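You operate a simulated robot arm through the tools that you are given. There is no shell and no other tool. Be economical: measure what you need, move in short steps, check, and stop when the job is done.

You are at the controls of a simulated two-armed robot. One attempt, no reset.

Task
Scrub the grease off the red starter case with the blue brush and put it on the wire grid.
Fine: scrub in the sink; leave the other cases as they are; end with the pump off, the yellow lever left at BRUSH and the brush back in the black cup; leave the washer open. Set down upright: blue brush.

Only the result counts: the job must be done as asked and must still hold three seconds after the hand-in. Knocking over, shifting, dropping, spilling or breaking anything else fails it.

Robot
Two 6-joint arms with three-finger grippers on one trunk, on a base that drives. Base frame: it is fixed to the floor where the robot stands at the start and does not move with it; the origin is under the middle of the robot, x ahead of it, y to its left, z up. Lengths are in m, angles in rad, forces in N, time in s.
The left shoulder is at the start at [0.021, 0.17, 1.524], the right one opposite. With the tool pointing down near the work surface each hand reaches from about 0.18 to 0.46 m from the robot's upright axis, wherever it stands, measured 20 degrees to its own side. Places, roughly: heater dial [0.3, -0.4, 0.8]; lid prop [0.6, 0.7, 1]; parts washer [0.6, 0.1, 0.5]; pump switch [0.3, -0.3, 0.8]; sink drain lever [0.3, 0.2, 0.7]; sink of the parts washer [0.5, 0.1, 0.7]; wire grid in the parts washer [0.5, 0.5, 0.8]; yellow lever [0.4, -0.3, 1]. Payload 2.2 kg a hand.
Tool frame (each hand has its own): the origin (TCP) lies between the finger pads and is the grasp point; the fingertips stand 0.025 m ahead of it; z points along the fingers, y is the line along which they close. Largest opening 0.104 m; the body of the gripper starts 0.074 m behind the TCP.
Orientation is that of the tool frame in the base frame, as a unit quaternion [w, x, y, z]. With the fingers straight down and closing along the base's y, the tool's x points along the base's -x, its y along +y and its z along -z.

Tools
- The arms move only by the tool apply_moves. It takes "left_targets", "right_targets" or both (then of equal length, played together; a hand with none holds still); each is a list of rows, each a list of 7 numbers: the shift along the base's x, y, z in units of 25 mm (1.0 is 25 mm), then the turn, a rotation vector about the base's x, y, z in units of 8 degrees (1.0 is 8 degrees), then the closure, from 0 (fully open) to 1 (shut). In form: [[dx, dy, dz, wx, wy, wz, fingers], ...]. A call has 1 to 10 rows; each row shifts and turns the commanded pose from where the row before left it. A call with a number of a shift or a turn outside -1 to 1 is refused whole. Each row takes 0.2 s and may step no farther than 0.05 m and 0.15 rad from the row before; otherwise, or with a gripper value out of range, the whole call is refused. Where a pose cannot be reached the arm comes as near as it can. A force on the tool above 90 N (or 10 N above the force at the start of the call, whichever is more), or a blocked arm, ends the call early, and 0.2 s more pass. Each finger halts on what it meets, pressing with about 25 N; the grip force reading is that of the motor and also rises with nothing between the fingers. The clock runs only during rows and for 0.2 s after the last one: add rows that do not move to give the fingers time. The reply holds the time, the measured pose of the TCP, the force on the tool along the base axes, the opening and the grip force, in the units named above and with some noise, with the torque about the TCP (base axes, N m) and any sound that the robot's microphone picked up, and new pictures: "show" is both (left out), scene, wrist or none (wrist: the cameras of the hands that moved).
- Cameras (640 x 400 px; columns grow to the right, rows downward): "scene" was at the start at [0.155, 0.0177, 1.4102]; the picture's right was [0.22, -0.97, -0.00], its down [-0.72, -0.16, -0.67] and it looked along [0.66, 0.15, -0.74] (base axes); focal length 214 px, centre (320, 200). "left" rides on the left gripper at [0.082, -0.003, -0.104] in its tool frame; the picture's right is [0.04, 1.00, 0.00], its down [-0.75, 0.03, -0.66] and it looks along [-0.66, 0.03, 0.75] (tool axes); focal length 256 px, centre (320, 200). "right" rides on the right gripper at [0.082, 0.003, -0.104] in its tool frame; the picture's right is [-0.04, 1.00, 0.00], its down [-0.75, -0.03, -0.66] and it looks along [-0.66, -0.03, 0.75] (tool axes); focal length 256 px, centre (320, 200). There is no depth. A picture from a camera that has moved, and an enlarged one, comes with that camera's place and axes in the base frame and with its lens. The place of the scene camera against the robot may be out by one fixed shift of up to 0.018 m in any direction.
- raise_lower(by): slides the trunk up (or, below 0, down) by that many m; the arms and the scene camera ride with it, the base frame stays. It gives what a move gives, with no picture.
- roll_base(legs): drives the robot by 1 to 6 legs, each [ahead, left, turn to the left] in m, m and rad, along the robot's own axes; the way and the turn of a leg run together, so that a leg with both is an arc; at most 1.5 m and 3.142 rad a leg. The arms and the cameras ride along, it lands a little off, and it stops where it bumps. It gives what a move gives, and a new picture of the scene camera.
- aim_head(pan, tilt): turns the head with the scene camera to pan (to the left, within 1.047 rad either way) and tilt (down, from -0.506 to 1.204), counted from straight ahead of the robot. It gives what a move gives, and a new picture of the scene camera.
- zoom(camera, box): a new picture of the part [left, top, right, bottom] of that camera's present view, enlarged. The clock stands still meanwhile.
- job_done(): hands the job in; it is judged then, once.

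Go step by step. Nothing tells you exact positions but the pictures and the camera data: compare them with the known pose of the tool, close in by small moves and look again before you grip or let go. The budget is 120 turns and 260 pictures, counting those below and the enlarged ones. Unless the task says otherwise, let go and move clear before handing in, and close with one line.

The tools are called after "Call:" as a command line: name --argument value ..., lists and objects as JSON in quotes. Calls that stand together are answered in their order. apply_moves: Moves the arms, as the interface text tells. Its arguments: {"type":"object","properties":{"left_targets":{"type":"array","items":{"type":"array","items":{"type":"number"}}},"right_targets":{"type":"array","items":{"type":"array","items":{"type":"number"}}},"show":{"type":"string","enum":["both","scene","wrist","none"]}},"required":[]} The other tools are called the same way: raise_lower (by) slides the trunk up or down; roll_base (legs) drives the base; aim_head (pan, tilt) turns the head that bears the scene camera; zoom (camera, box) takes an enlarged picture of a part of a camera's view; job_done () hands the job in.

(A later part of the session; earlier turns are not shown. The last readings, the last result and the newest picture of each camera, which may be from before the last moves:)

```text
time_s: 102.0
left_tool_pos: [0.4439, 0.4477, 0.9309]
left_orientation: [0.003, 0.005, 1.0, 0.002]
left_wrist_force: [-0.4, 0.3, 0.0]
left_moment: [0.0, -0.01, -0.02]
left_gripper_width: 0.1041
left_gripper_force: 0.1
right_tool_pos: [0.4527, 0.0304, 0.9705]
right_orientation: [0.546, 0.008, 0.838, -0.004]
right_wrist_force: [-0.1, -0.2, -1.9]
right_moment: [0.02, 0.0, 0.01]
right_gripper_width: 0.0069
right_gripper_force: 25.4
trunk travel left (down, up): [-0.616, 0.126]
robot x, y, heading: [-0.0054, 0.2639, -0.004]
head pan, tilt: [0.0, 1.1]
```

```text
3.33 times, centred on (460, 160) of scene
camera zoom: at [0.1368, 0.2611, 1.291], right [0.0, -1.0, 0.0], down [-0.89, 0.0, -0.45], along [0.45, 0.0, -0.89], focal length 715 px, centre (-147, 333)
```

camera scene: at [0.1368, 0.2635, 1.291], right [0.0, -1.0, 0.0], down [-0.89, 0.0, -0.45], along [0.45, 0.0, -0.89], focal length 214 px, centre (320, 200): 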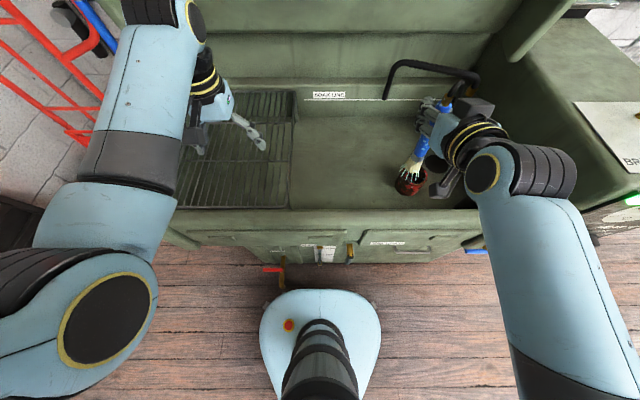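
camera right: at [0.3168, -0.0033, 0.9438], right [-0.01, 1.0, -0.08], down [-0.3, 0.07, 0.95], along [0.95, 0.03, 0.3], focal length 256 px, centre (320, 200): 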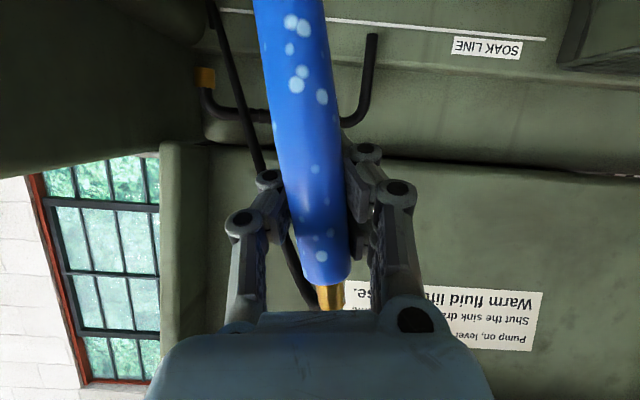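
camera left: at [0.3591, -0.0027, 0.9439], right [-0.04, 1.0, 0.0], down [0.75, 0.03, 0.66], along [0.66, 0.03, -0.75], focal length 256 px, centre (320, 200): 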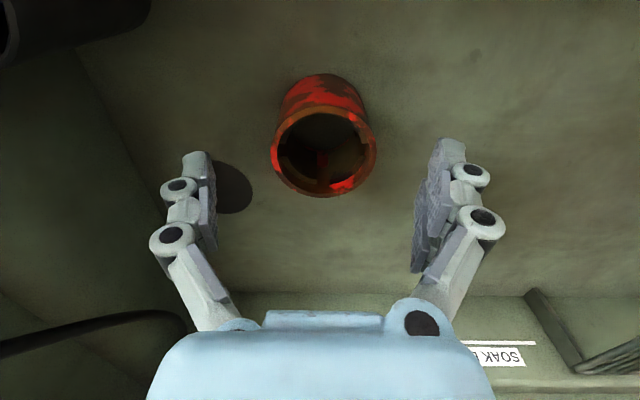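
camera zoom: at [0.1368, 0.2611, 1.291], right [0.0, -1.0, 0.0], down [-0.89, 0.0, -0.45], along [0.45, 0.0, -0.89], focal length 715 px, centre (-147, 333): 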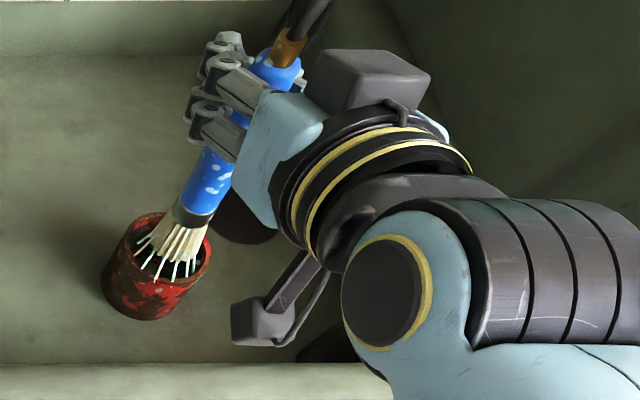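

Centred over the bore. Continue down until it rests.

Call:
apply_moves --right_targets '[[0, 0, -0.5, 0, 0, 0, 1], [0, 0, -0.5, 0, 0, 0, 1], [0, 0, -0.4, 0, 0, 0, 1], [0, 0, -0.3, 0, 0, 0, 1]]' --show "wrist"

Call:
zoom --camera "scene" --box '[400, 100, 520, 220]'

```text
time_s: 103.0
left_tool_pos: [0.4437, 0.4482, 0.9311]
left_orientation: [0.005, 0.005, 1.0, 0.002]
left_wrist_force: [-0.5, -0.6, -0.3]
left_moment: [0.0, 0.02, 0.01]
left_gripper_width: 0.1039
left_gripper_force: 0.0
right_tool_pos: [0.4514, 0.0313, 0.9266]
right_orientation: [0.547, 0.008, 0.837, -0.005]
right_wrist_force: [0.0, 0.1, 0.3]
right_moment: [-0.01, 0.02, 0.01]
right_gripper_width: 0.0043
right_gripper_force: 25.1
trunk travel left (down, up): [-0.616, 0.126]
robot x, y, heading: [-0.004, 0.2622, -0.004]
head pan, tilt: [0.0, 1.1]
camera right: at [0.3241, 0.038, 0.8944], right [0.03, 1.0, 0.04], down [-0.3, -0.02, 0.95], along [0.95, -0.04, 0.3], focal length 256 px, centre (320, 200)
```

right: 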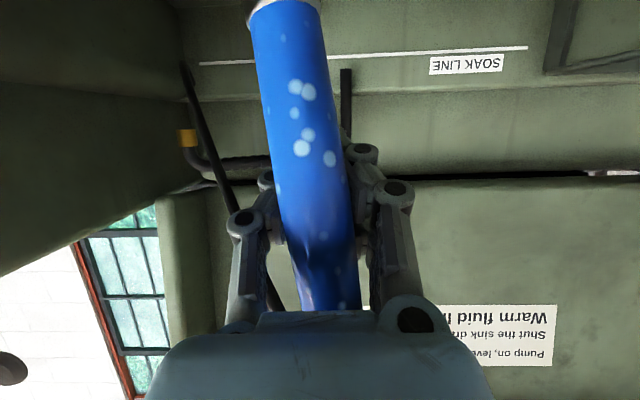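

```text
3.33 times, centred on (460, 160) of scene
camera zoom: at [0.1364, 0.2614, 1.291], right [0.0, -1.0, 0.0], down [-0.89, 0.0, -0.45], along [0.45, 0.0, -0.89], focal length 715 px, centre (-147, 333)
```

zoom: 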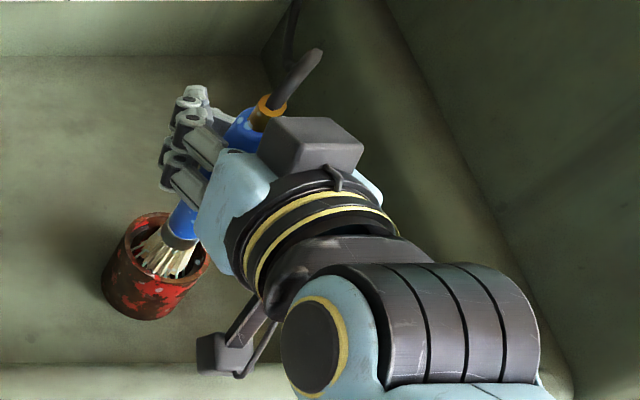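

The brush is now seated in the bore with the handle about 20 mm behind the pads. Open just enough, slide the hand back 22 mm, and reclose quickly.

Call:
apply_moves --right_targets '[[-0.3, 0, 0, 0, 0, 0, 0.7], [-0.6, 0, 0, 0, 0, 0, 0.72], [0, 0, 0, 0, 0, 0, 1], [0, 0, 0, 0, 0, 0, 1]]' --show "wrist"

Call:
zoom --camera "scene" --box '[400, 100, 520, 220]'

```text
time_s: 104.0
left_tool_pos: [0.4444, 0.4472, 0.9303]
left_orientation: [0.003, 0.005, 1.0, 0.002]
left_wrist_force: [-1.0, -0.2, 0.1]
left_moment: [-0.02, 0.0, -0.01]
left_gripper_width: 0.1038
left_gripper_force: 0.0
right_tool_pos: [0.4312, 0.0321, 0.9283]
right_orientation: [0.547, 0.008, 0.837, -0.005]
right_wrist_force: [-0.3, 0.8, 0.8]
right_moment: [0.0, -0.03, 0.02]
right_gripper_width: 0.006
right_gripper_force: 24.9
trunk travel left (down, up): [-0.616, 0.126]
robot x, y, heading: [-0.0002, 0.2613, -0.005]
head pan, tilt: [0.0, 1.1]
camera right: at [0.3022, 0.038, 0.895], right [0.03, 1.0, 0.04], down [-0.3, -0.02, 0.95], along [0.95, -0.04, 0.3], focal length 256 px, centre (320, 200)
```

right: 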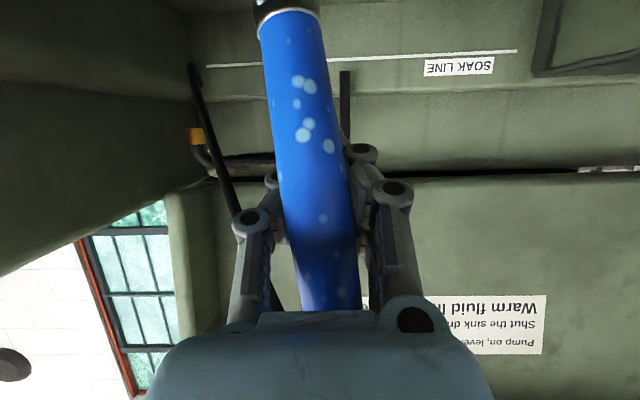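

```text
3.33 times, centred on (460, 160) of scene
camera zoom: at [0.1366, 0.2613, 1.291], right [0.0, -1.0, 0.0], down [-0.89, 0.0, -0.45], along [0.45, 0.0, -0.89], focal length 715 px, centre (-147, 333)
```

zoom: 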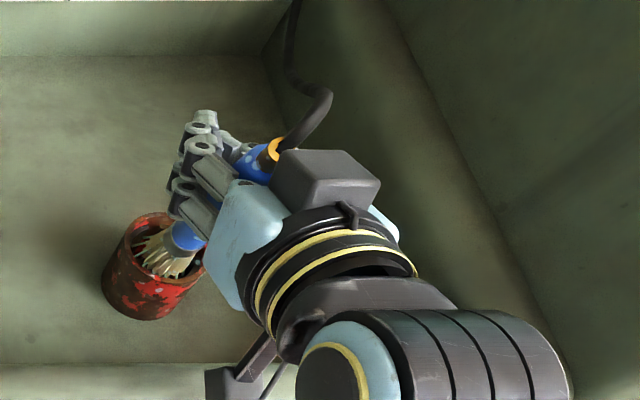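

The handle leans back against the palm, still behind the pads. I'll push the hand forward so the brush leans forward in the bore, then let go and back off.

Call:
apply_moves --right_targets '[[0.6, 0, 0, 0, 0, 0, 1], [0.6, 0, 0, 0, 0, 0, 1], [0.6, 0, 0, 0, 0, 0, 1]]' --show "both"

Call:
zoom --camera "scene" --box '[400, 100, 520, 220]'

```text
time_s: 104.8
left_tool_pos: [0.4446, 0.4476, 0.9313]
left_orientation: [0.005, 0.006, 1.0, 0.002]
left_wrist_force: [-0.2, 0.1, 0.0]
left_moment: [0.0, 0.0, 0.01]
left_gripper_width: 0.1039
left_gripper_force: 0.0
right_tool_pos: [0.4747, 0.0297, 0.9272]
right_orientation: [0.547, 0.008, 0.837, -0.005]
right_wrist_force: [0.2, -0.9, 3.3]
right_moment: [-0.08, -0.14, -0.02]
right_gripper_width: 0.006
right_gripper_force: 24.8
trunk travel left (down, up): [-0.616, 0.126]
robot x, y, heading: [-0.0029, 0.2632, -0.001]
head pan, tilt: [0.0, 1.1]
camera scene: at [0.1365, 0.2615, 1.2911], right [0.0, -1.0, 0.0], down [-0.89, 0.0, -0.45], along [0.45, 0.0, -0.89], focal length 214 px, centre (320, 200)
camera right: at [0.3467, 0.0369, 0.8945], right [0.03, 1.0, 0.04], down [-0.3, -0.03, 0.95], along [0.95, -0.04, 0.3], focal length 256 px, centre (320, 200)
```

scene: 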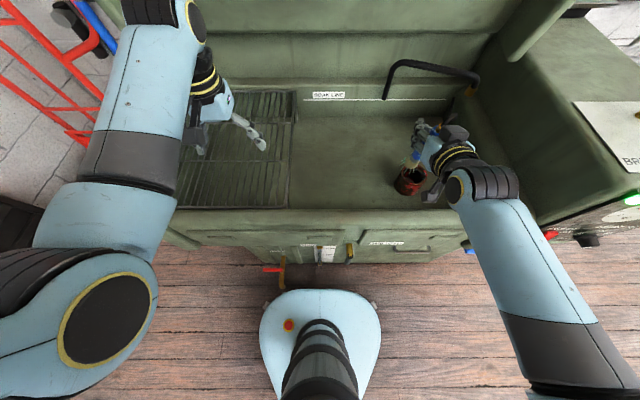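
right: 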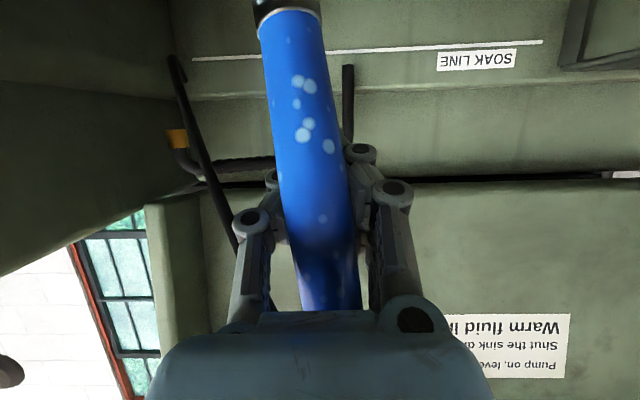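

```text
3.33 times, centred on (460, 160) of scene
camera zoom: at [0.1365, 0.2615, 1.2911], right [0.0, -1.0, 0.0], down [-0.89, 0.0, -0.45], along [0.45, 0.0, -0.89], focal length 715 px, centre (-147, 333)
```

zoom: 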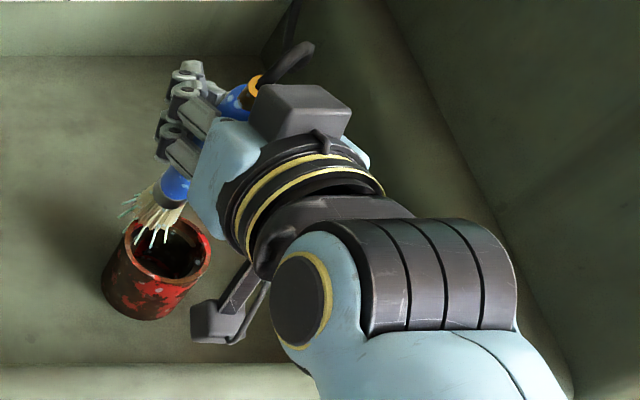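

The brush is still firmly caged (just shifted in the hand), so I'll take it back to the cup to regrip properly. First raise it clear and see the case's state.

Call:
apply_moves --right_targets '[[0, 0, 0.8, 0, 0, 0, 1], [0, 0, 0.9, 0, 0, 0, 1], [0, 0, 0.9, 0, 0, 0, 1], [0, -0.9, 0.9, 0, 0, 0, 1], [-0.8, -0.9, 0.4, 0, 0, 0, 1], [-0.8, -0.9, 0, 0, 0, 0, 1], [-0.8, -0.9, 0, 0, 0, 0, 1]]' --show "both"

Call:
zoom --camera "scene" --box '[370, 140, 450, 220]'

```text
time_s: 106.4
left_tool_pos: [0.4435, 0.4472, 0.9319]
left_orientation: [0.005, 0.007, 1.0, 0.003]
left_wrist_force: [0.1, 0.4, 1.0]
left_moment: [0.02, -0.02, -0.02]
left_gripper_width: 0.104
left_gripper_force: 0.1
right_tool_pos: [0.4149, -0.0624, 1.028]
right_orientation: [0.547, 0.008, 0.837, -0.004]
right_wrist_force: [-0.5, -0.1, -1.7]
right_moment: [-0.02, -0.08, -0.02]
right_gripper_width: 0.0058
right_gripper_force: 25.0
trunk travel left (down, up): [-0.616, 0.126]
robot x, y, heading: [-0.0038, 0.2621, -0.001]
head pan, tilt: [0.0, 1.1]
camera scene: at [0.1359, 0.2604, 1.2911], right [0.0, -1.0, 0.0], down [-0.89, 0.0, -0.45], along [0.45, 0.0, -0.89], focal length 214 px, centre (320, 200)
camera right: at [0.2873, -0.0553, 0.9945], right [0.03, 1.0, 0.04], down [-0.3, -0.03, 0.95], along [0.95, -0.04, 0.3], focal length 256 px, centre (320, 200)
```

scene: 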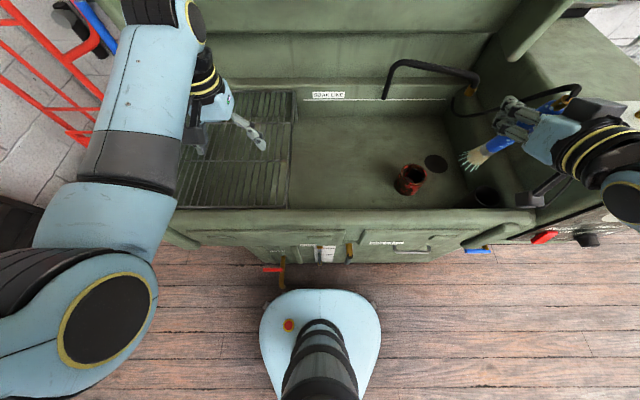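
right: 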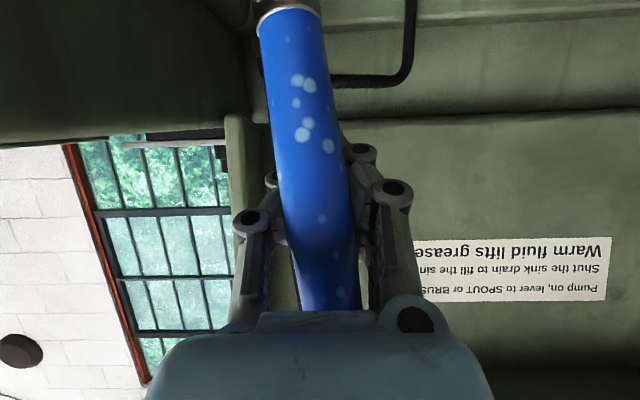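

```text
5.00 times, centred on (410, 180) of scene
camera zoom: at [0.1359, 0.2604, 1.2911], right [0.0, -1.0, 0.0], down [-0.89, 0.0, -0.45], along [0.45, 0.0, -0.89], focal length 1072 px, centre (-130, 300)
```

zoom: 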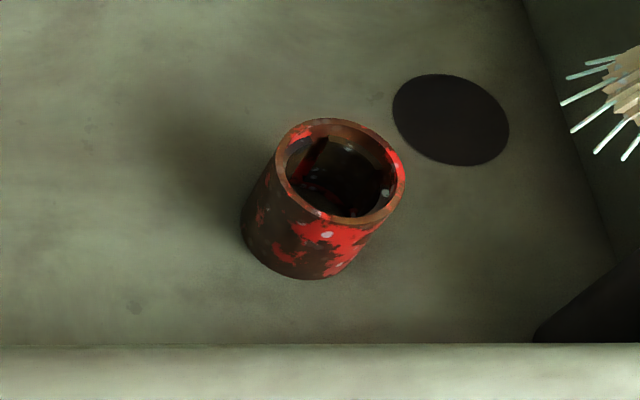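

Clean red shows locally where I scrubbed, but cold fluid works slowly, so I'll warm it. Move the brush over the cup to set it back.

Call:
apply_moves --right_targets '[[-0.7, -0.9, 0, 0, 0, 0, 1], [-0.7, -0.9, 0, 0, 0, 0, 1], [-0.7, -0.8, 0, 0, 0, 0, 1], [0, 0, -0.4, 0, 0, 0, 1]]' --show "both"

Call:
zoom --camera "scene" --box '[440, 100, 600, 240]'

```text
time_s: 107.4
left_tool_pos: [0.4449, 0.4486, 0.9297]
left_orientation: [0.003, 0.005, 1.0, 0.001]
left_wrist_force: [-0.6, -0.3, 0.0]
left_moment: [-0.01, 0.04, -0.03]
left_gripper_width: 0.1043
left_gripper_force: 0.0
right_tool_pos: [0.3646, -0.1248, 1.0154]
right_orientation: [0.546, 0.008, 0.838, -0.005]
right_wrist_force: [1.5, 0.3, -1.4]
right_moment: [0.01, 0.0, 0.04]
right_gripper_width: 0.0059
right_gripper_force: 25.1
trunk travel left (down, up): [-0.616, 0.126]
robot x, y, heading: [-0.0034, 0.2604, -0.005]
head pan, tilt: [0.0, 1.1]
camera scene: at [0.1368, 0.2617, 1.291], right [0.0, -1.0, 0.0], down [-0.89, 0.0, -0.45], along [0.45, 0.0, -0.89], focal length 214 px, centre (320, 200)
camera right: at [0.2367, -0.1181, 0.9822], right [0.03, 1.0, 0.04], down [-0.3, -0.02, 0.95], along [0.95, -0.04, 0.3], focal length 256 px, centre (320, 200)
```

scene: 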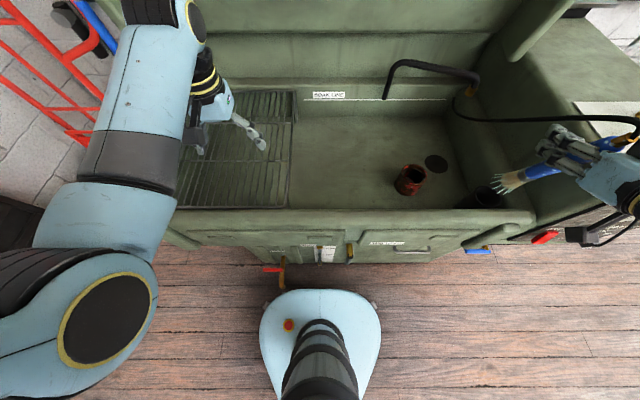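
right: 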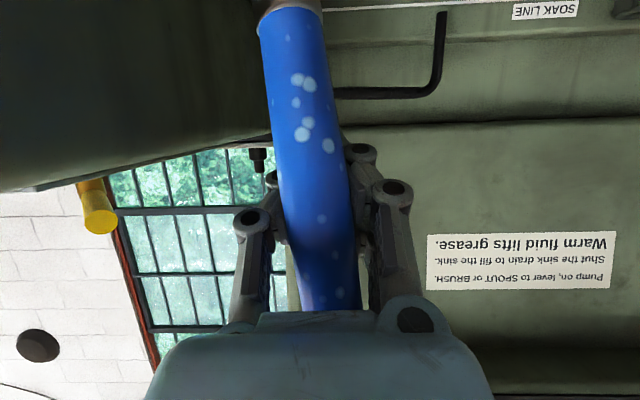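

```text
2.86 times, centred on (520, 170) of scene
camera zoom: at [0.1368, 0.2617, 1.291], right [0.0, -1.0, 0.0], down [-0.89, 0.0, -0.45], along [0.45, 0.0, -0.89], focal length 613 px, centre (-251, 286)
```

zoom: 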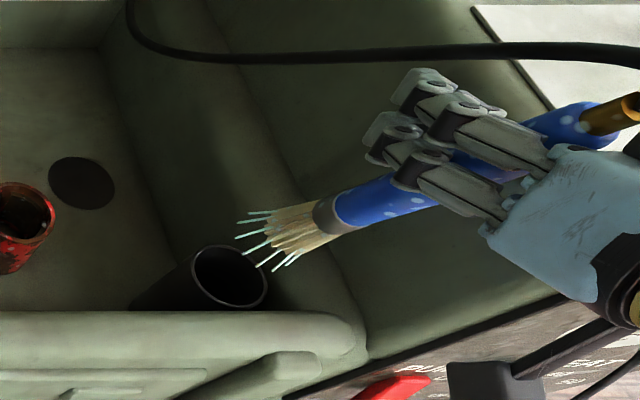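

Call:
apply_moves --right_targets '[[-0.4, 0.2, -0.5, 0, 0, 0, 1], [0, 0, -0.4, 0, 0, 0, 1]]' --show "none"

Call:
zoom --camera "scene" --box '[440, 140, 560, 240]'

```text
time_s: 108.0
left_tool_pos: [0.4446, 0.4479, 0.9311]
left_orientation: [0.004, 0.005, 1.0, 0.002]
left_wrist_force: [0.7, -0.5, 0.1]
left_moment: [-0.03, 0.02, 0.0]
left_gripper_width: 0.104
left_gripper_force: 0.1
right_tool_pos: [0.3543, -0.1207, 0.9915]
right_orientation: [0.545, 0.008, 0.838, -0.005]
right_wrist_force: [0.8, -0.3, -1.6]
right_moment: [0.04, 0.0, 0.01]
right_gripper_width: 0.0062
right_gripper_force: 24.8
trunk travel left (down, up): [-0.616, 0.126]
robot x, y, heading: [-0.0007, 0.2563, -0.002]
head pan, tilt: [0.0, 1.1]
```

```text
4.00 times, centred on (500, 190) of scene
camera zoom: at [0.1371, 0.2609, 1.291], right [0.0, -1.0, 0.0], down [-0.89, 0.0, -0.45], along [0.45, 0.0, -0.89], focal length 858 px, centre (-400, 240)
```

zoom: 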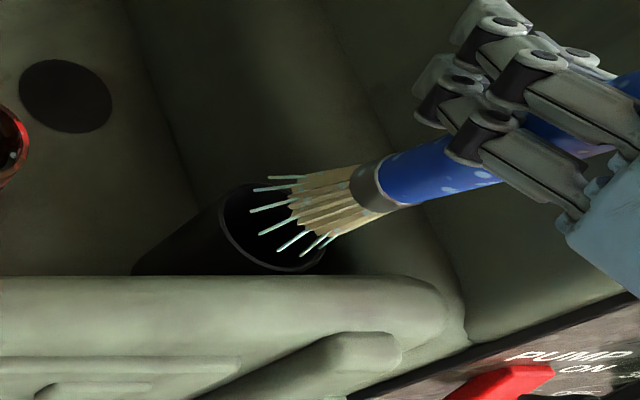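

Call:
apply_moves --right_targets '[[-0.35, 0, -0.3, 0, 0, 0, 1], [0, 0, -0.6, 0, 0, 0, 1]]' --show "none"

Call:
zoom --camera "scene" --box '[440, 140, 560, 240]'

```text
time_s: 108.6
left_tool_pos: [0.4442, 0.4477, 0.9312]
left_orientation: [0.004, 0.005, 1.0, 0.002]
left_wrist_force: [0.2, -0.5, 0.6]
left_moment: [-0.01, 0.0, -0.04]
left_gripper_width: 0.1038
left_gripper_force: 0.1
right_tool_pos: [0.345, -0.12, 0.97]
right_orientation: [0.547, 0.007, 0.837, -0.004]
right_wrist_force: [-0.1, 0.1, -0.7]
right_moment: [0.04, -0.05, -0.01]
right_gripper_width: 0.0062
right_gripper_force: 24.9
trunk travel left (down, up): [-0.616, 0.126]
robot x, y, heading: [-0.0054, 0.2595, -0.005]
head pan, tilt: [0.0, 1.1]
```

```text
4.00 times, centred on (500, 190) of scene
camera zoom: at [0.1369, 0.2612, 1.291], right [0.0, -1.0, 0.0], down [-0.89, 0.0, -0.45], along [0.45, 0.0, -0.89], focal length 858 px, centre (-400, 240)
```

zoom: 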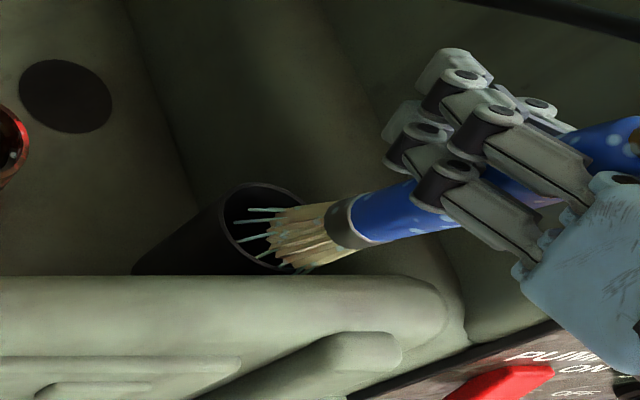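

Tips are entering the cup. Lower further, keeping the fingers above the front rim.

Call:
apply_moves --right_targets '[[0, 0, -0.6, 0, 0, 0, 1], [0, 0, -0.6, 0, 0, 0, 1], [0, 0, -0.6, 0, 0, 0, 1], [0, 0, -0.6, 0, 0, 0, 1], [0, 0, -0.5, 0, 0, 0, 1]]' --show "wrist"

Call:
zoom --camera "scene" --box '[440, 120, 600, 240]'

```text
time_s: 109.8
left_tool_pos: [0.4452, 0.4505, 0.9304]
left_orientation: [0.003, 0.006, 1.0, 0.001]
left_wrist_force: [-0.1, -0.4, -0.6]
left_moment: [0.05, 0.02, -0.02]
left_gripper_width: 0.1039
left_gripper_force: 0.0
right_tool_pos: [0.3493, -0.1156, 0.9036]
right_orientation: [0.549, 0.006, 0.836, -0.003]
right_wrist_force: [21.5, 3.2, 29.4]
right_moment: [0.26, -0.32, 0.06]
right_gripper_width: 0.011
right_gripper_force: 24.9
trunk travel left (down, up): [-0.616, 0.126]
robot x, y, heading: [-0.0019, 0.263, -0.004]
head pan, tilt: [0.0, 1.1]
camera right: at [0.2214, -0.1106, 0.8684], right [0.03, 1.0, 0.04], down [-0.31, -0.03, 0.95], along [0.95, -0.04, 0.3], focal length 256 px, centre (320, 200)
```

right: 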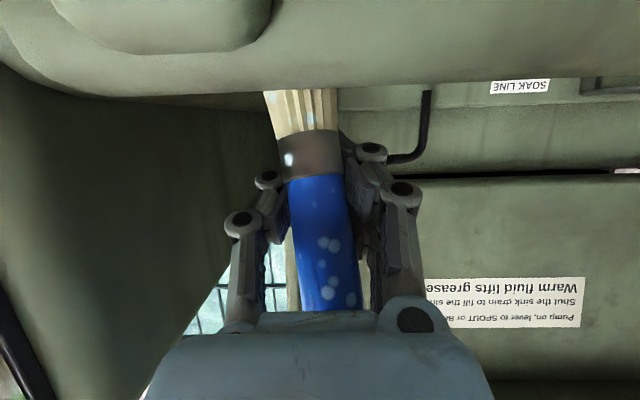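

```text
3.33 times, centred on (520, 180) of scene
camera zoom: at [0.138, 0.2633, 1.291], right [0.0, -1.0, 0.0], down [-0.89, 0.0, -0.45], along [0.45, 0.0, -0.89], focal length 715 px, centre (-347, 267)
```

zoom: 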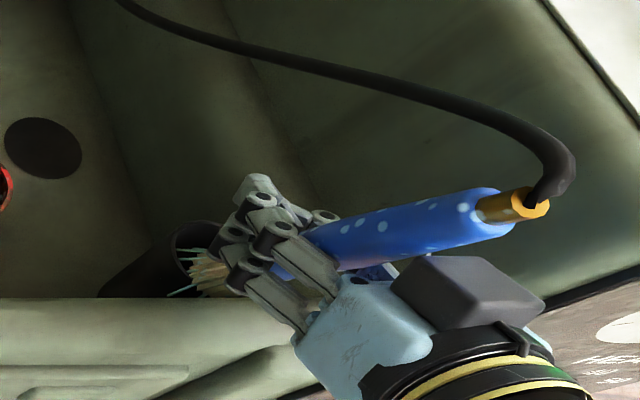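

The bristles caught the cup's front edge (pushed back +x). Ease up, shift 15 mm forward and lower again.

Call:
apply_moves --right_targets '[[0.2, 0, 0.5, 0, 0, 0, 1], [0.6, -0.1, 0.3, 0, 0, 0, 1], [0, 0, -0.4, 0, 0, 0, 1]]' --show "wrist"

Call:
zoom --camera "scene" --box '[440, 120, 600, 240]'

```text
time_s: 110.6
left_tool_pos: [0.444, 0.4471, 0.9304]
left_orientation: [0.004, 0.006, 1.0, 0.002]
left_wrist_force: [0.6, 0.2, 0.2]
left_moment: [0.0, 0.01, 0.01]
left_gripper_width: 0.1043
left_gripper_force: 0.0
right_tool_pos: [0.3629, -0.1228, 0.9064]
right_orientation: [0.545, 0.008, 0.838, -0.005]
right_wrist_force: [-0.5, -0.7, -2.0]
right_moment: [0.02, -0.06, -0.02]
right_gripper_width: 0.0063
right_gripper_force: 25.2
trunk travel left (down, up): [-0.616, 0.126]
robot x, y, heading: [-0.0054, 0.2619, -0.004]
head pan, tilt: [0.0, 1.1]
camera right: at [0.2351, -0.1149, 0.8737], right [0.04, 1.0, 0.04], down [-0.3, -0.02, 0.95], along [0.95, -0.04, 0.29], focal length 256 px, centre (320, 200)
```

right: 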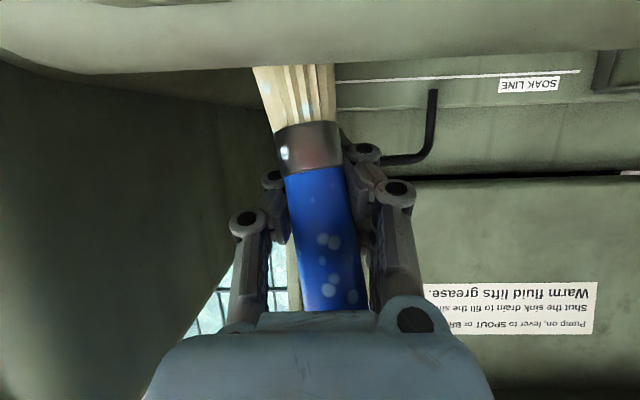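

```text
3.33 times, centred on (520, 180) of scene
camera zoom: at [0.1364, 0.261, 1.291], right [0.0, -1.0, 0.0], down [-0.89, 0.0, -0.45], along [0.45, 0.0, -0.89], focal length 715 px, centre (-347, 267)
```

zoom: 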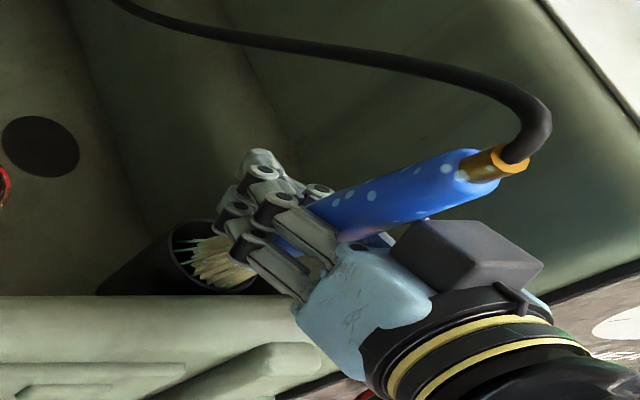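

Bristles are now well inside the cup mouth. Open slightly so the brush slides down between the fingers into the cup.

Call:
apply_moves --right_targets '[[0, 0, 0, 0, 0, 0, 0.7], [0, 0, 0, 0, 0, 0, 0.65], [0, 0, 0, 0, 0, 0, 0.6]]' --show "wrist"

Call:
zoom --camera "scene" --box '[440, 120, 600, 240]'

```text
time_s: 111.4
left_tool_pos: [0.4441, 0.4486, 0.9309]
left_orientation: [0.004, 0.005, 1.0, 0.002]
left_wrist_force: [0.1, 0.2, 0.6]
left_moment: [0.0, -0.05, -0.01]
left_gripper_width: 0.1041
left_gripper_force: 0.1
right_tool_pos: [0.3638, -0.1213, 0.9078]
right_orientation: [0.546, 0.008, 0.838, -0.005]
right_wrist_force: [0.5, -0.1, -0.1]
right_moment: [0.0, 0.01, 0.02]
right_gripper_width: 0.0415
right_gripper_force: 0.3
trunk travel left (down, up): [-0.616, 0.126]
robot x, y, heading: [-0.0019, 0.2621, -0.001]
head pan, tilt: [0.0, 1.1]
camera right: at [0.2362, -0.1146, 0.8742], right [0.03, 1.0, 0.04], down [-0.3, -0.03, 0.95], along [0.95, -0.04, 0.3], focal length 256 px, centre (320, 200)
```

right: 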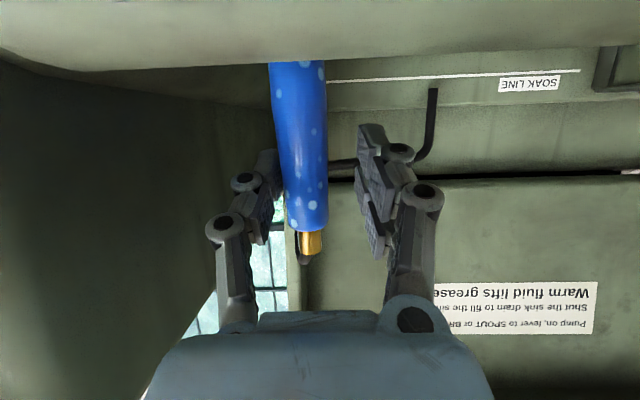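

```text
3.33 times, centred on (520, 180) of scene
camera zoom: at [0.1368, 0.2612, 1.291], right [0.0, -1.0, 0.0], down [-0.89, 0.0, -0.45], along [0.45, 0.0, -0.89], focal length 715 px, centre (-347, 267)
```

zoom: 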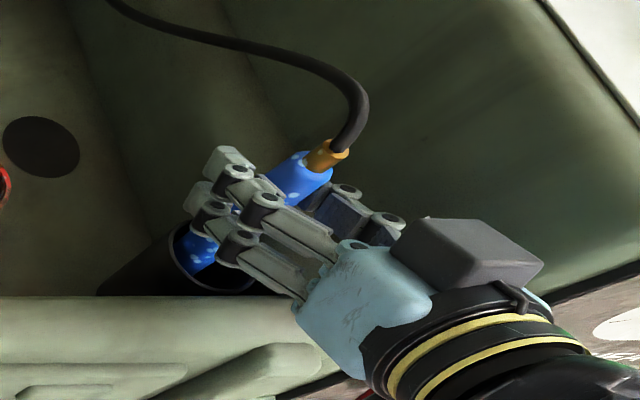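

The brush stands upright in the cup. Withdraw the hand fully open and go to the heater dial: back out, then drive right.

Call:
apply_moves --right_targets '[[0, -0.3, 0, 0, 0, 0, 0.3], [-0.5, 0, 0, 0, 0, 0, 0], [-1, 0, 0, 0, 0, 0, 0], [-1, 0, 0.2, 0, 0, 0, 0.2], [-1, 0, 0.2, 0, 0, 0, 0.4], [-1, 0, 0, 0, 0, 0, 0.5], [-1, 0, 0, 0, 0, 0, 0.5]]' --show "none"

Call:
roll_base --legs '[[-0.08, -0.24, 0]]'

Call:
apply_moves --right_targets '[[0, 0, -0.5, 0, -0.5, 0, 0.5], [0, 0, -0.5, 0, -0.5, 0, 0.5], [0, 0, -0.5, 0, -0.5, 0, 0.5], [0, 0, -0.5, 0, -0.5, 0, 0.5], [0, 0, -0.5, 0, -0.5, 0, 0.5], [0, 0, -0.5, 0, -0.5, 0, 0.5]]' --show "both"

```text
time_s: 113.0
left_tool_pos: [0.4441, 0.4484, 0.9312]
left_orientation: [0.005, 0.005, 1.0, 0.002]
left_wrist_force: [-0.8, 0.7, 0.0]
left_moment: [-0.01, -0.02, 0.02]
left_gripper_width: 0.1041
left_gripper_force: 0.0
right_tool_pos: [0.2244, -0.1303, 0.9187]
right_orientation: [0.547, 0.008, 0.837, -0.005]
right_wrist_force: [-0.6, 0.7, 0.6]
right_moment: [0.01, 0.0, 0.05]
right_gripper_width: 0.0521
right_gripper_force: 0.1
trunk travel left (down, up): [-0.616, 0.126]
robot x, y, heading: [-0.0047, 0.2643, -0.0]
head pan, tilt: [0.0, 1.1]
```

```text
time_s: 114.8
left_tool_pos: [0.3596, 0.2076, 0.93]
left_orientation: [0.005, 0.006, 1.0, 0.002]
left_wrist_force: [-1.0, -1.0, 0.8]
left_moment: [0.03, 0.01, -0.02]
left_gripper_width: 0.1039
left_gripper_force: 0.0
right_tool_pos: [0.1415, -0.3716, 0.9176]
right_orientation: [0.547, 0.008, 0.837, -0.004]
right_wrist_force: [-0.3, -0.2, 0.6]
right_moment: [-0.01, 0.01, -0.03]
right_gripper_width: 0.0519
right_gripper_force: 0.2
trunk travel left (down, up): [-0.616, 0.126]
robot x, y, heading: [-0.0861, 0.0258, -0.002]
head pan, tilt: [0.0, 1.1]
camera scene: at [0.0526, 0.0206, 1.2911], right [0.0, -1.0, 0.0], down [-0.89, 0.0, -0.45], along [0.45, 0.0, -0.89], focal length 214 px, centre (320, 200)
```

scene: 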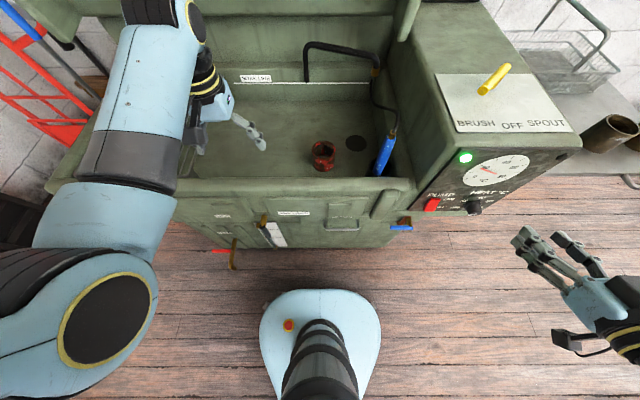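

```text
time_s: 116.2
left_tool_pos: [0.3609, 0.2082, 0.9325]
left_orientation: [0.005, 0.006, 1.0, 0.001]
left_wrist_force: [-0.1, -0.4, -0.6]
left_moment: [0.01, 0.01, 0.01]
left_gripper_width: 0.104
left_gripper_force: 0.1
right_tool_pos: [0.1548, -0.348, 0.9611]
right_orientation: [0.705, 0.01, 0.709, -0.014]
right_wrist_force: [0.2, 0.1, 0.1]
right_moment: [-0.03, 0.01, -0.01]
right_gripper_width: 0.0517
right_gripper_force: 0.0
right hand out of reach, approached as far as the arm can: row 2, 3, 4, 5, 6
trunk travel left (down, up): [-0.616, 0.126]
robot x, y, heading: [-0.0851, 0.0208, -0.003]
head pan, tilt: [0.0, 1.1]
camera scene: at [0.053, 0.0217, 1.291], right [0.0, -1.0, 0.0], down [-0.89, 0.0, -0.45], along [0.45, 0.0, -0.89], focal length 214 px, centre (320, 200)
camera right: at [0.0508, -0.3411, 0.88], right [0.03, 1.0, 0.03], down [-0.65, 0.0, 0.76], along [0.76, -0.05, 0.65], focal length 256 px, centre (320, 200)
```

scene: 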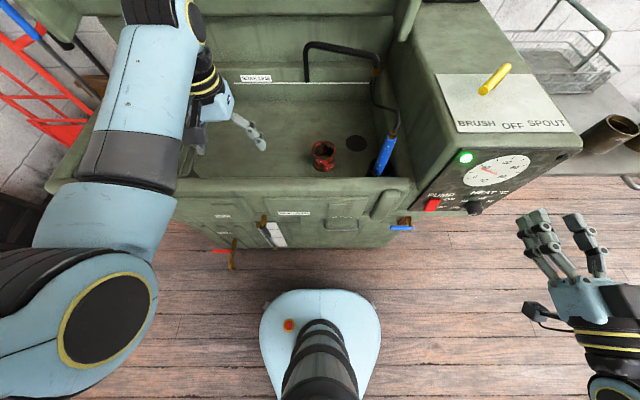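
right: 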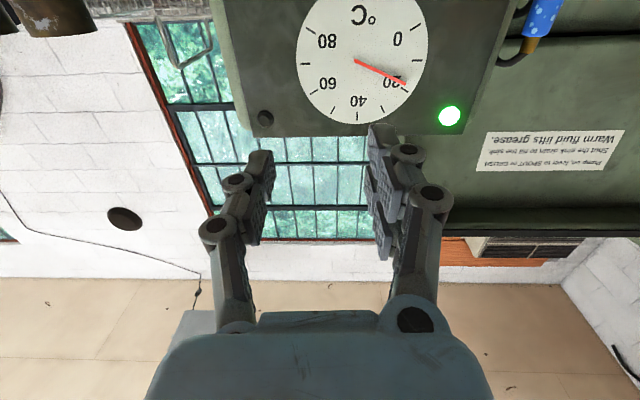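

The hand is now horizontal but too high; lowering the trunk 0.165 m will put it right at the dial height. I'll raise the left hand first to keep it clear of the sink.

Call:
apply_moves --left_targets '[[0.6, 0, 0.8, 0, 0, 0, 0], [0.6, 0, 0.8, 0, 0, 0, 0], [0.4, 0, 0.8, 0, 0, 0, 0]]' --show "none"

Call:
raise_lower --by -0.15

Call:
apply_moves --right_targets '[[0, 0, 0, 0, 0, 0.1, 0.5]]' --show "both"

```text
time_s: 117.0
left_tool_pos: [0.4003, 0.2093, 0.9919]
left_orientation: [0.003, 0.006, 1.0, 0.002]
left_wrist_force: [0.0, -0.6, 0.4]
left_moment: [-0.02, -0.01, 0.0]
left_gripper_width: 0.1039
left_gripper_force: 0.0
right_tool_pos: [0.156, -0.3486, 0.9612]
right_orientation: [0.704, 0.01, 0.71, -0.014]
right_wrist_force: [-0.1, -0.2, -0.4]
right_moment: [0.04, 0.0, 0.02]
right_gripper_width: 0.0519
right_gripper_force: 0.0
trunk travel left (down, up): [-0.616, 0.126]
robot x, y, heading: [-0.0872, 0.0237, -0.002]
head pan, tilt: [0.0, 1.1]
```

```text
time_s: 118.8
left_tool_pos: [0.4013, 0.2089, 0.8418]
left_orientation: [0.004, 0.006, 1.0, 0.002]
left_wrist_force: [0.1, -0.2, -0.3]
left_moment: [0.01, -0.02, 0.0]
left_gripper_width: 0.1041
left_gripper_force: 0.1
right_tool_pos: [0.1493, -0.3482, 0.8058]
right_orientation: [0.695, 0.01, 0.719, -0.014]
right_wrist_force: [0.7, -0.1, -0.3]
right_moment: [-0.01, 0.01, 0.02]
right_gripper_width: 0.0519
right_gripper_force: 0.0
trunk travel left (down, up): [-0.466, 0.276]
robot x, y, heading: [-0.0905, 0.0245, 0.002]
head pan, tilt: [0.0, 1.1]
```

```text
time_s: 119.2
left_tool_pos: [0.4014, 0.2089, 0.8411]
left_orientation: [0.005, 0.006, 1.0, 0.002]
left_wrist_force: [-0.3, -0.7, 0.3]
left_moment: [0.05, -0.03, 0.02]
left_gripper_width: 0.1041
left_gripper_force: 0.0
right_tool_pos: [0.1496, -0.3476, 0.8056]
right_orientation: [0.694, 0.006, 0.72, -0.013]
right_wrist_force: [-0.1, -0.3, -0.2]
right_moment: [0.0, -0.02, -0.02]
right_gripper_width: 0.052
right_gripper_force: 0.0
trunk travel left (down, up): [-0.466, 0.276]
robot x, y, heading: [-0.0878, 0.0215, -0.006]
head pan, tilt: [0.0, 1.1]
camera scene: at [0.0551, 0.0216, 1.1393], right [0.0, -1.0, 0.0], down [-0.89, 0.0, -0.45], along [0.45, 0.0, -0.89], focal length 214 px, centre (320, 200)
camera right: at [0.0431, -0.3423, 0.7275], right [0.03, 1.0, 0.03], down [-0.63, -0.01, 0.78], along [0.78, -0.04, 0.63], focal length 256 px, centre (320, 200)
```

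scene: 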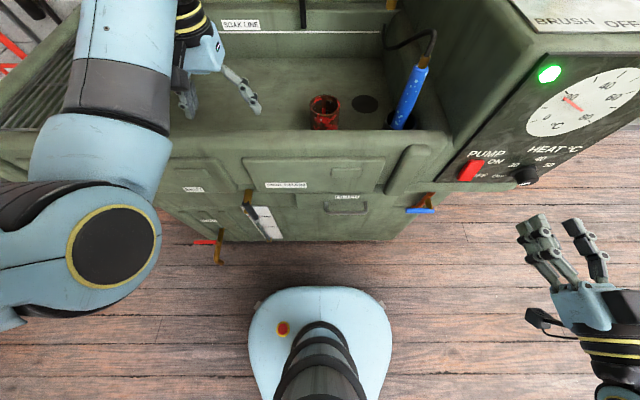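
right: 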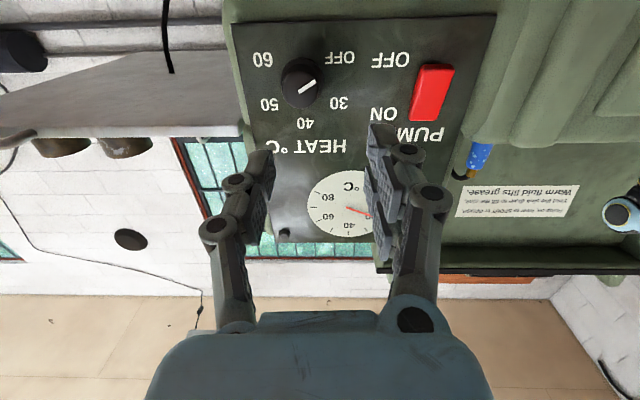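

The dial is at about (y -0.367, z 0.785). Align and approach to just short of it.

Call:
apply_moves --right_targets '[[0.5, -0.4, -0.4, 0, 0, 0, 0.4], [0.6, -0.4, -0.4, 0, 0, 0, 0.4], [0.8, 0, 0, 0, 0, 0, 0.4]]' --show "wrist"

Call:
zoom --camera "scene" --box '[440, 100, 640, 260]'

```text
time_s: 120.0
left_tool_pos: [0.4013, 0.2081, 0.8402]
left_orientation: [0.003, 0.006, 1.0, 0.001]
left_wrist_force: [0.2, 0.5, 0.5]
left_moment: [0.05, -0.01, -0.01]
left_gripper_width: 0.1038
left_gripper_force: 0.0
right_tool_pos: [0.1995, -0.3649, 0.807]
right_orientation: [0.695, 0.006, 0.719, -0.011]
right_wrist_force: [-1.0, -0.1, 0.1]
right_moment: [-0.03, 0.0, -0.02]
right_gripper_width: 0.0624
right_gripper_force: 0.1
right hand out of reach, approached as far as the arm can: row 1, 2
trunk travel left (down, up): [-0.466, 0.276]
robot x, y, heading: [-0.086, 0.0216, -0.004]
head pan, tilt: [0.0, 1.1]
camera right: at [0.0924, -0.3585, 0.7281], right [0.03, 1.0, 0.03], down [-0.63, -0.01, 0.78], along [0.78, -0.04, 0.63], focal length 256 px, centre (320, 200)
```

right: 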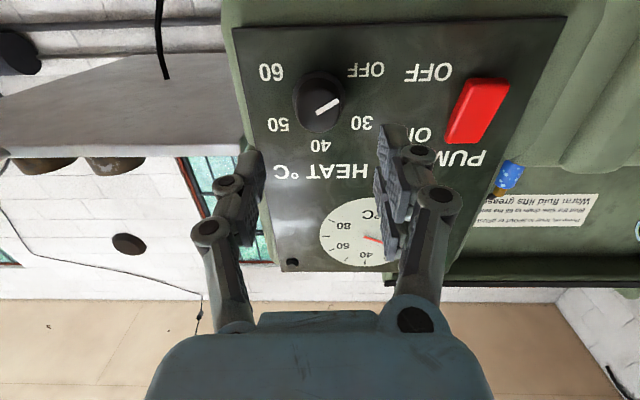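

```text
2.50 times, centred on (540, 180) of scene
camera zoom: at [0.0556, 0.0216, 1.1392], right [0.0, -1.0, 0.0], down [-0.89, 0.0, -0.45], along [0.45, 0.0, -0.89], focal length 536 px, centre (-230, 250)
```

zoom: 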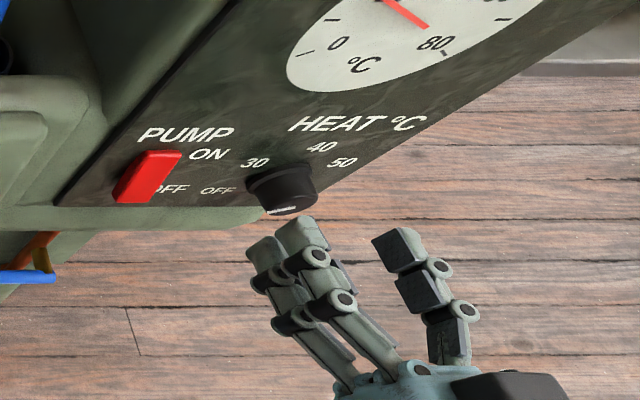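

Aligned in y; lower the trunk 24 mm to match height, then advance onto the knob and grip.

Call:
raise_lower --by -0.024

Call:
apply_moves --right_targets '[[0.8, 0, 0, 0, 0, 0, 0.4], [0.7, 0, 0, 0, 0, 0, 0.4]]' --show "wrist"

Call:
zoom --camera "scene" --box '[440, 100, 640, 260]'

```text
time_s: 120.7
left_tool_pos: [0.4016, 0.2087, 0.817]
left_orientation: [0.005, 0.006, 1.0, 0.002]
left_wrist_force: [-0.1, -0.1, 0.5]
left_moment: [-0.02, -0.02, 0.02]
left_gripper_width: 0.1041
left_gripper_force: 0.0
right_tool_pos: [0.1989, -0.3643, 0.7833]
right_orientation: [0.695, 0.005, 0.719, -0.01]
right_wrist_force: [-0.3, 0.2, -0.2]
right_moment: [0.01, 0.01, 0.0]
right_gripper_width: 0.0623
right_gripper_force: 0.0
trunk travel left (down, up): [-0.442, 0.3]
robot x, y, heading: [-0.0884, 0.0189, -0.0]
head pan, tilt: [0.0, 1.1]
```

```text
time_s: 121.3
left_tool_pos: [0.4007, 0.2078, 0.8168]
left_orientation: [0.005, 0.006, 1.0, 0.002]
left_wrist_force: [-0.6, 0.0, 0.1]
left_moment: [0.0, 0.0, 0.0]
left_gripper_width: 0.1038
left_gripper_force: 0.1
right_tool_pos: [0.2365, -0.365, 0.7829]
right_orientation: [0.694, 0.006, 0.72, -0.012]
right_wrist_force: [-0.5, 0.1, 0.3]
right_moment: [0.01, 0.01, 0.01]
right_gripper_width: 0.0623
right_gripper_force: 0.0
trunk travel left (down, up): [-0.442, 0.3]
robot x, y, heading: [-0.0859, 0.022, -0.004]
head pan, tilt: [0.0, 1.1]
camera right: at [0.1299, -0.359, 0.7047], right [0.03, 1.0, 0.03], down [-0.63, -0.01, 0.78], along [0.78, -0.04, 0.63], focal length 256 px, centre (320, 200)
```

right: 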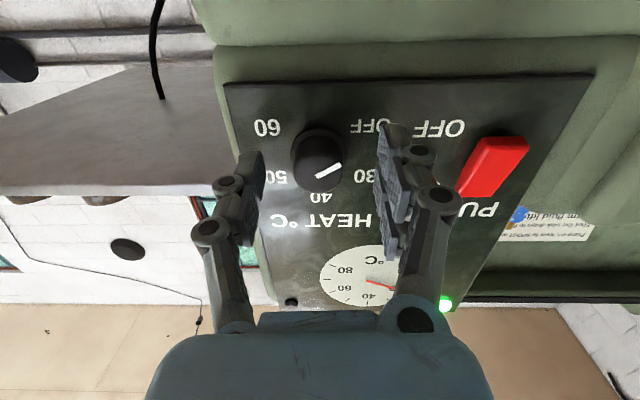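

```text
2.50 times, centred on (540, 180) of scene
camera zoom: at [0.0561, 0.0215, 1.1147], right [0.0, -1.0, 0.0], down [-0.89, 0.0, -0.45], along [0.45, 0.0, -0.89], focal length 536 px, centre (-230, 250)
```

zoom: 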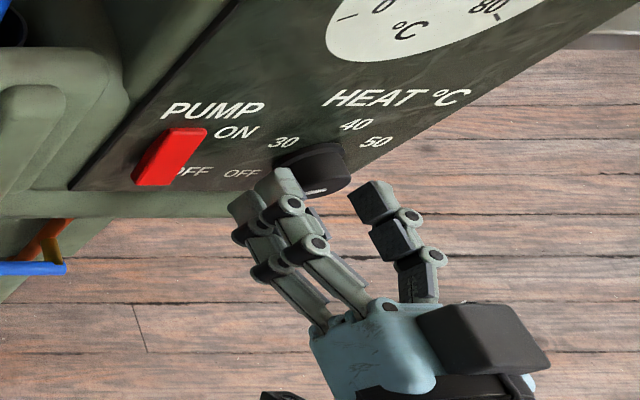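

Well centred. Advance 5 mm, grip the knob, and turn it clockwise (+x rotation).

Call:
apply_moves --right_targets '[[0.25, 0, 0, 0, 0, 0, 0.6], [0, 0, 0, 0, 0, 0, 1], [0, 0, 0, 0, 0, 0, 1], [0, 0, 0, 1, 0, 0, 1], [0, 0, 0, 1, 0, 0, 1], [0, 0, 0, 1, 0, 0, 1], [0, 0, 0, 1, 0, 0, 1], [0, 0, 0, 1, 0, 0, 1], [0, 0, 0, 1, 0, 0, 1], [0, 0, 0, 1, 0, 0, 1]]' --show "wrist"

Call:
zoom --camera "scene" --box '[440, 100, 640, 260]'

```text
time_s: 123.4
left_tool_pos: [0.3978, 0.204, 0.8184]
left_orientation: [0.006, 0.01, 1.0, 0.002]
left_wrist_force: [0.5, 0.8, -1.1]
left_moment: [-0.03, 0.03, -0.04]
left_gripper_width: 0.1041
left_gripper_force: 0.0
right_tool_pos: [0.2563, -0.3382, 0.8956]
right_orientation: [0.623, 0.306, 0.666, 0.275]
right_wrist_force: [-31.5, -13.3, 3.7]
right_moment: [0.18, -0.62, -0.75]
right_gripper_width: 0.0
right_gripper_force: 27.9
right hand out of reach, approached as far as the arm can: row 4, 5, 6, 7, 8, 9, 10
trunk travel left (down, up): [-0.442, 0.3]
robot x, y, heading: [-0.0911, 0.0258, -0.015]
head pan, tilt: [0.0, 1.1]
stopped in row 10 (right hand): the force on the tool passed its limit at 96 N (the readings are from after the stop); the commanded pose is now the measured one
camera right: at [0.1506, -0.2727, 0.8511], right [0.07, 0.63, 0.77], down [-0.63, -0.57, 0.52], along [0.77, -0.52, 0.36], focal length 256 px, centre (320, 200)
```

right: 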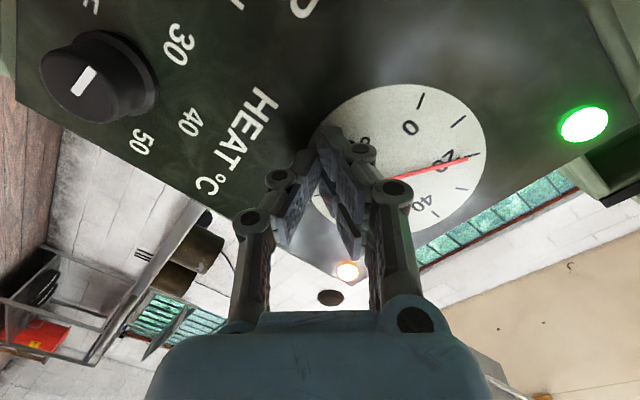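

```text
2.50 times, centred on (540, 180) of scene
camera zoom: at [0.0508, 0.0203, 1.1156], right [-0.01, -1.0, 0.0], down [-0.89, 0.01, -0.46], along [0.46, -0.01, -0.89], focal length 536 px, centre (-230, 250)
```

zoom: 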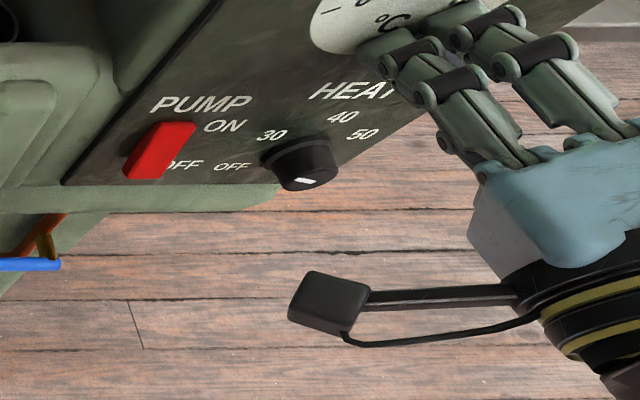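

The hand slipped off but an orange heater lamp now seems lit. Back away from the panel and look.

Call:
apply_moves --right_targets '[[-0.8, 0, 0, 0, 0, 0, 1], [-0.8, 0, 0, -0.5, 0, 0, 0.6], [-0.8, 0, 0, -1, 0, 0, 0.4], [-0.5, 0, 0, -1, 0, 0, 0.4], [0, 0, 0, -1, 0, 0, 0.4]]' --show "wrist"

Call:
zoom --camera "scene" --box '[440, 40, 640, 200]'

```text
time_s: 124.6
left_tool_pos: [0.401, 0.2052, 0.8168]
left_orientation: [0.004, 0.008, 1.0, 0.002]
left_wrist_force: [0.3, 0.1, 0.4]
left_moment: [-0.02, -0.01, -0.03]
left_gripper_width: 0.104
left_gripper_force: 0.1
right_tool_pos: [0.1933, -0.3326, 0.8986]
right_orientation: [0.677, 0.142, 0.714, 0.107]
right_wrist_force: [0.4, 0.3, -0.5]
right_moment: [0.0, -0.01, 0.03]
right_gripper_width: 0.0623
right_gripper_force: 0.1
right hand out of reach, approached as far as the arm can: row 1
trunk travel left (down, up): [-0.442, 0.3]
robot x, y, heading: [-0.0872, 0.0209, -0.011]
head pan, tilt: [0.0, 1.1]
camera right: at [0.0859, -0.2963, 0.8301], right [0.06, 0.92, 0.38], down [-0.62, -0.26, 0.74], along [0.78, -0.28, 0.56], focal length 256 px, centre (320, 200)
```

right: 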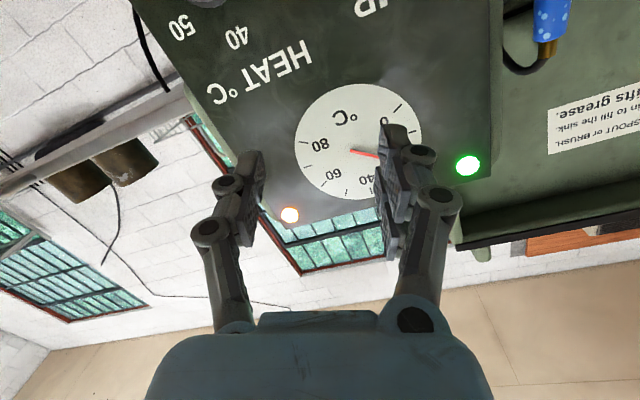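

```text
2.50 times, centred on (540, 120) of scene
camera zoom: at [0.0543, 0.0207, 1.1147], right [-0.01, -1.0, 0.0], down [-0.89, 0.01, -0.45], along [0.45, 0.0, -0.89], focal length 536 px, centre (-230, 400)
```

zoom: 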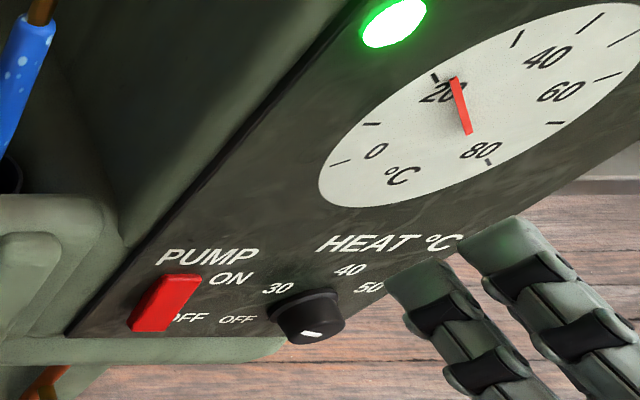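

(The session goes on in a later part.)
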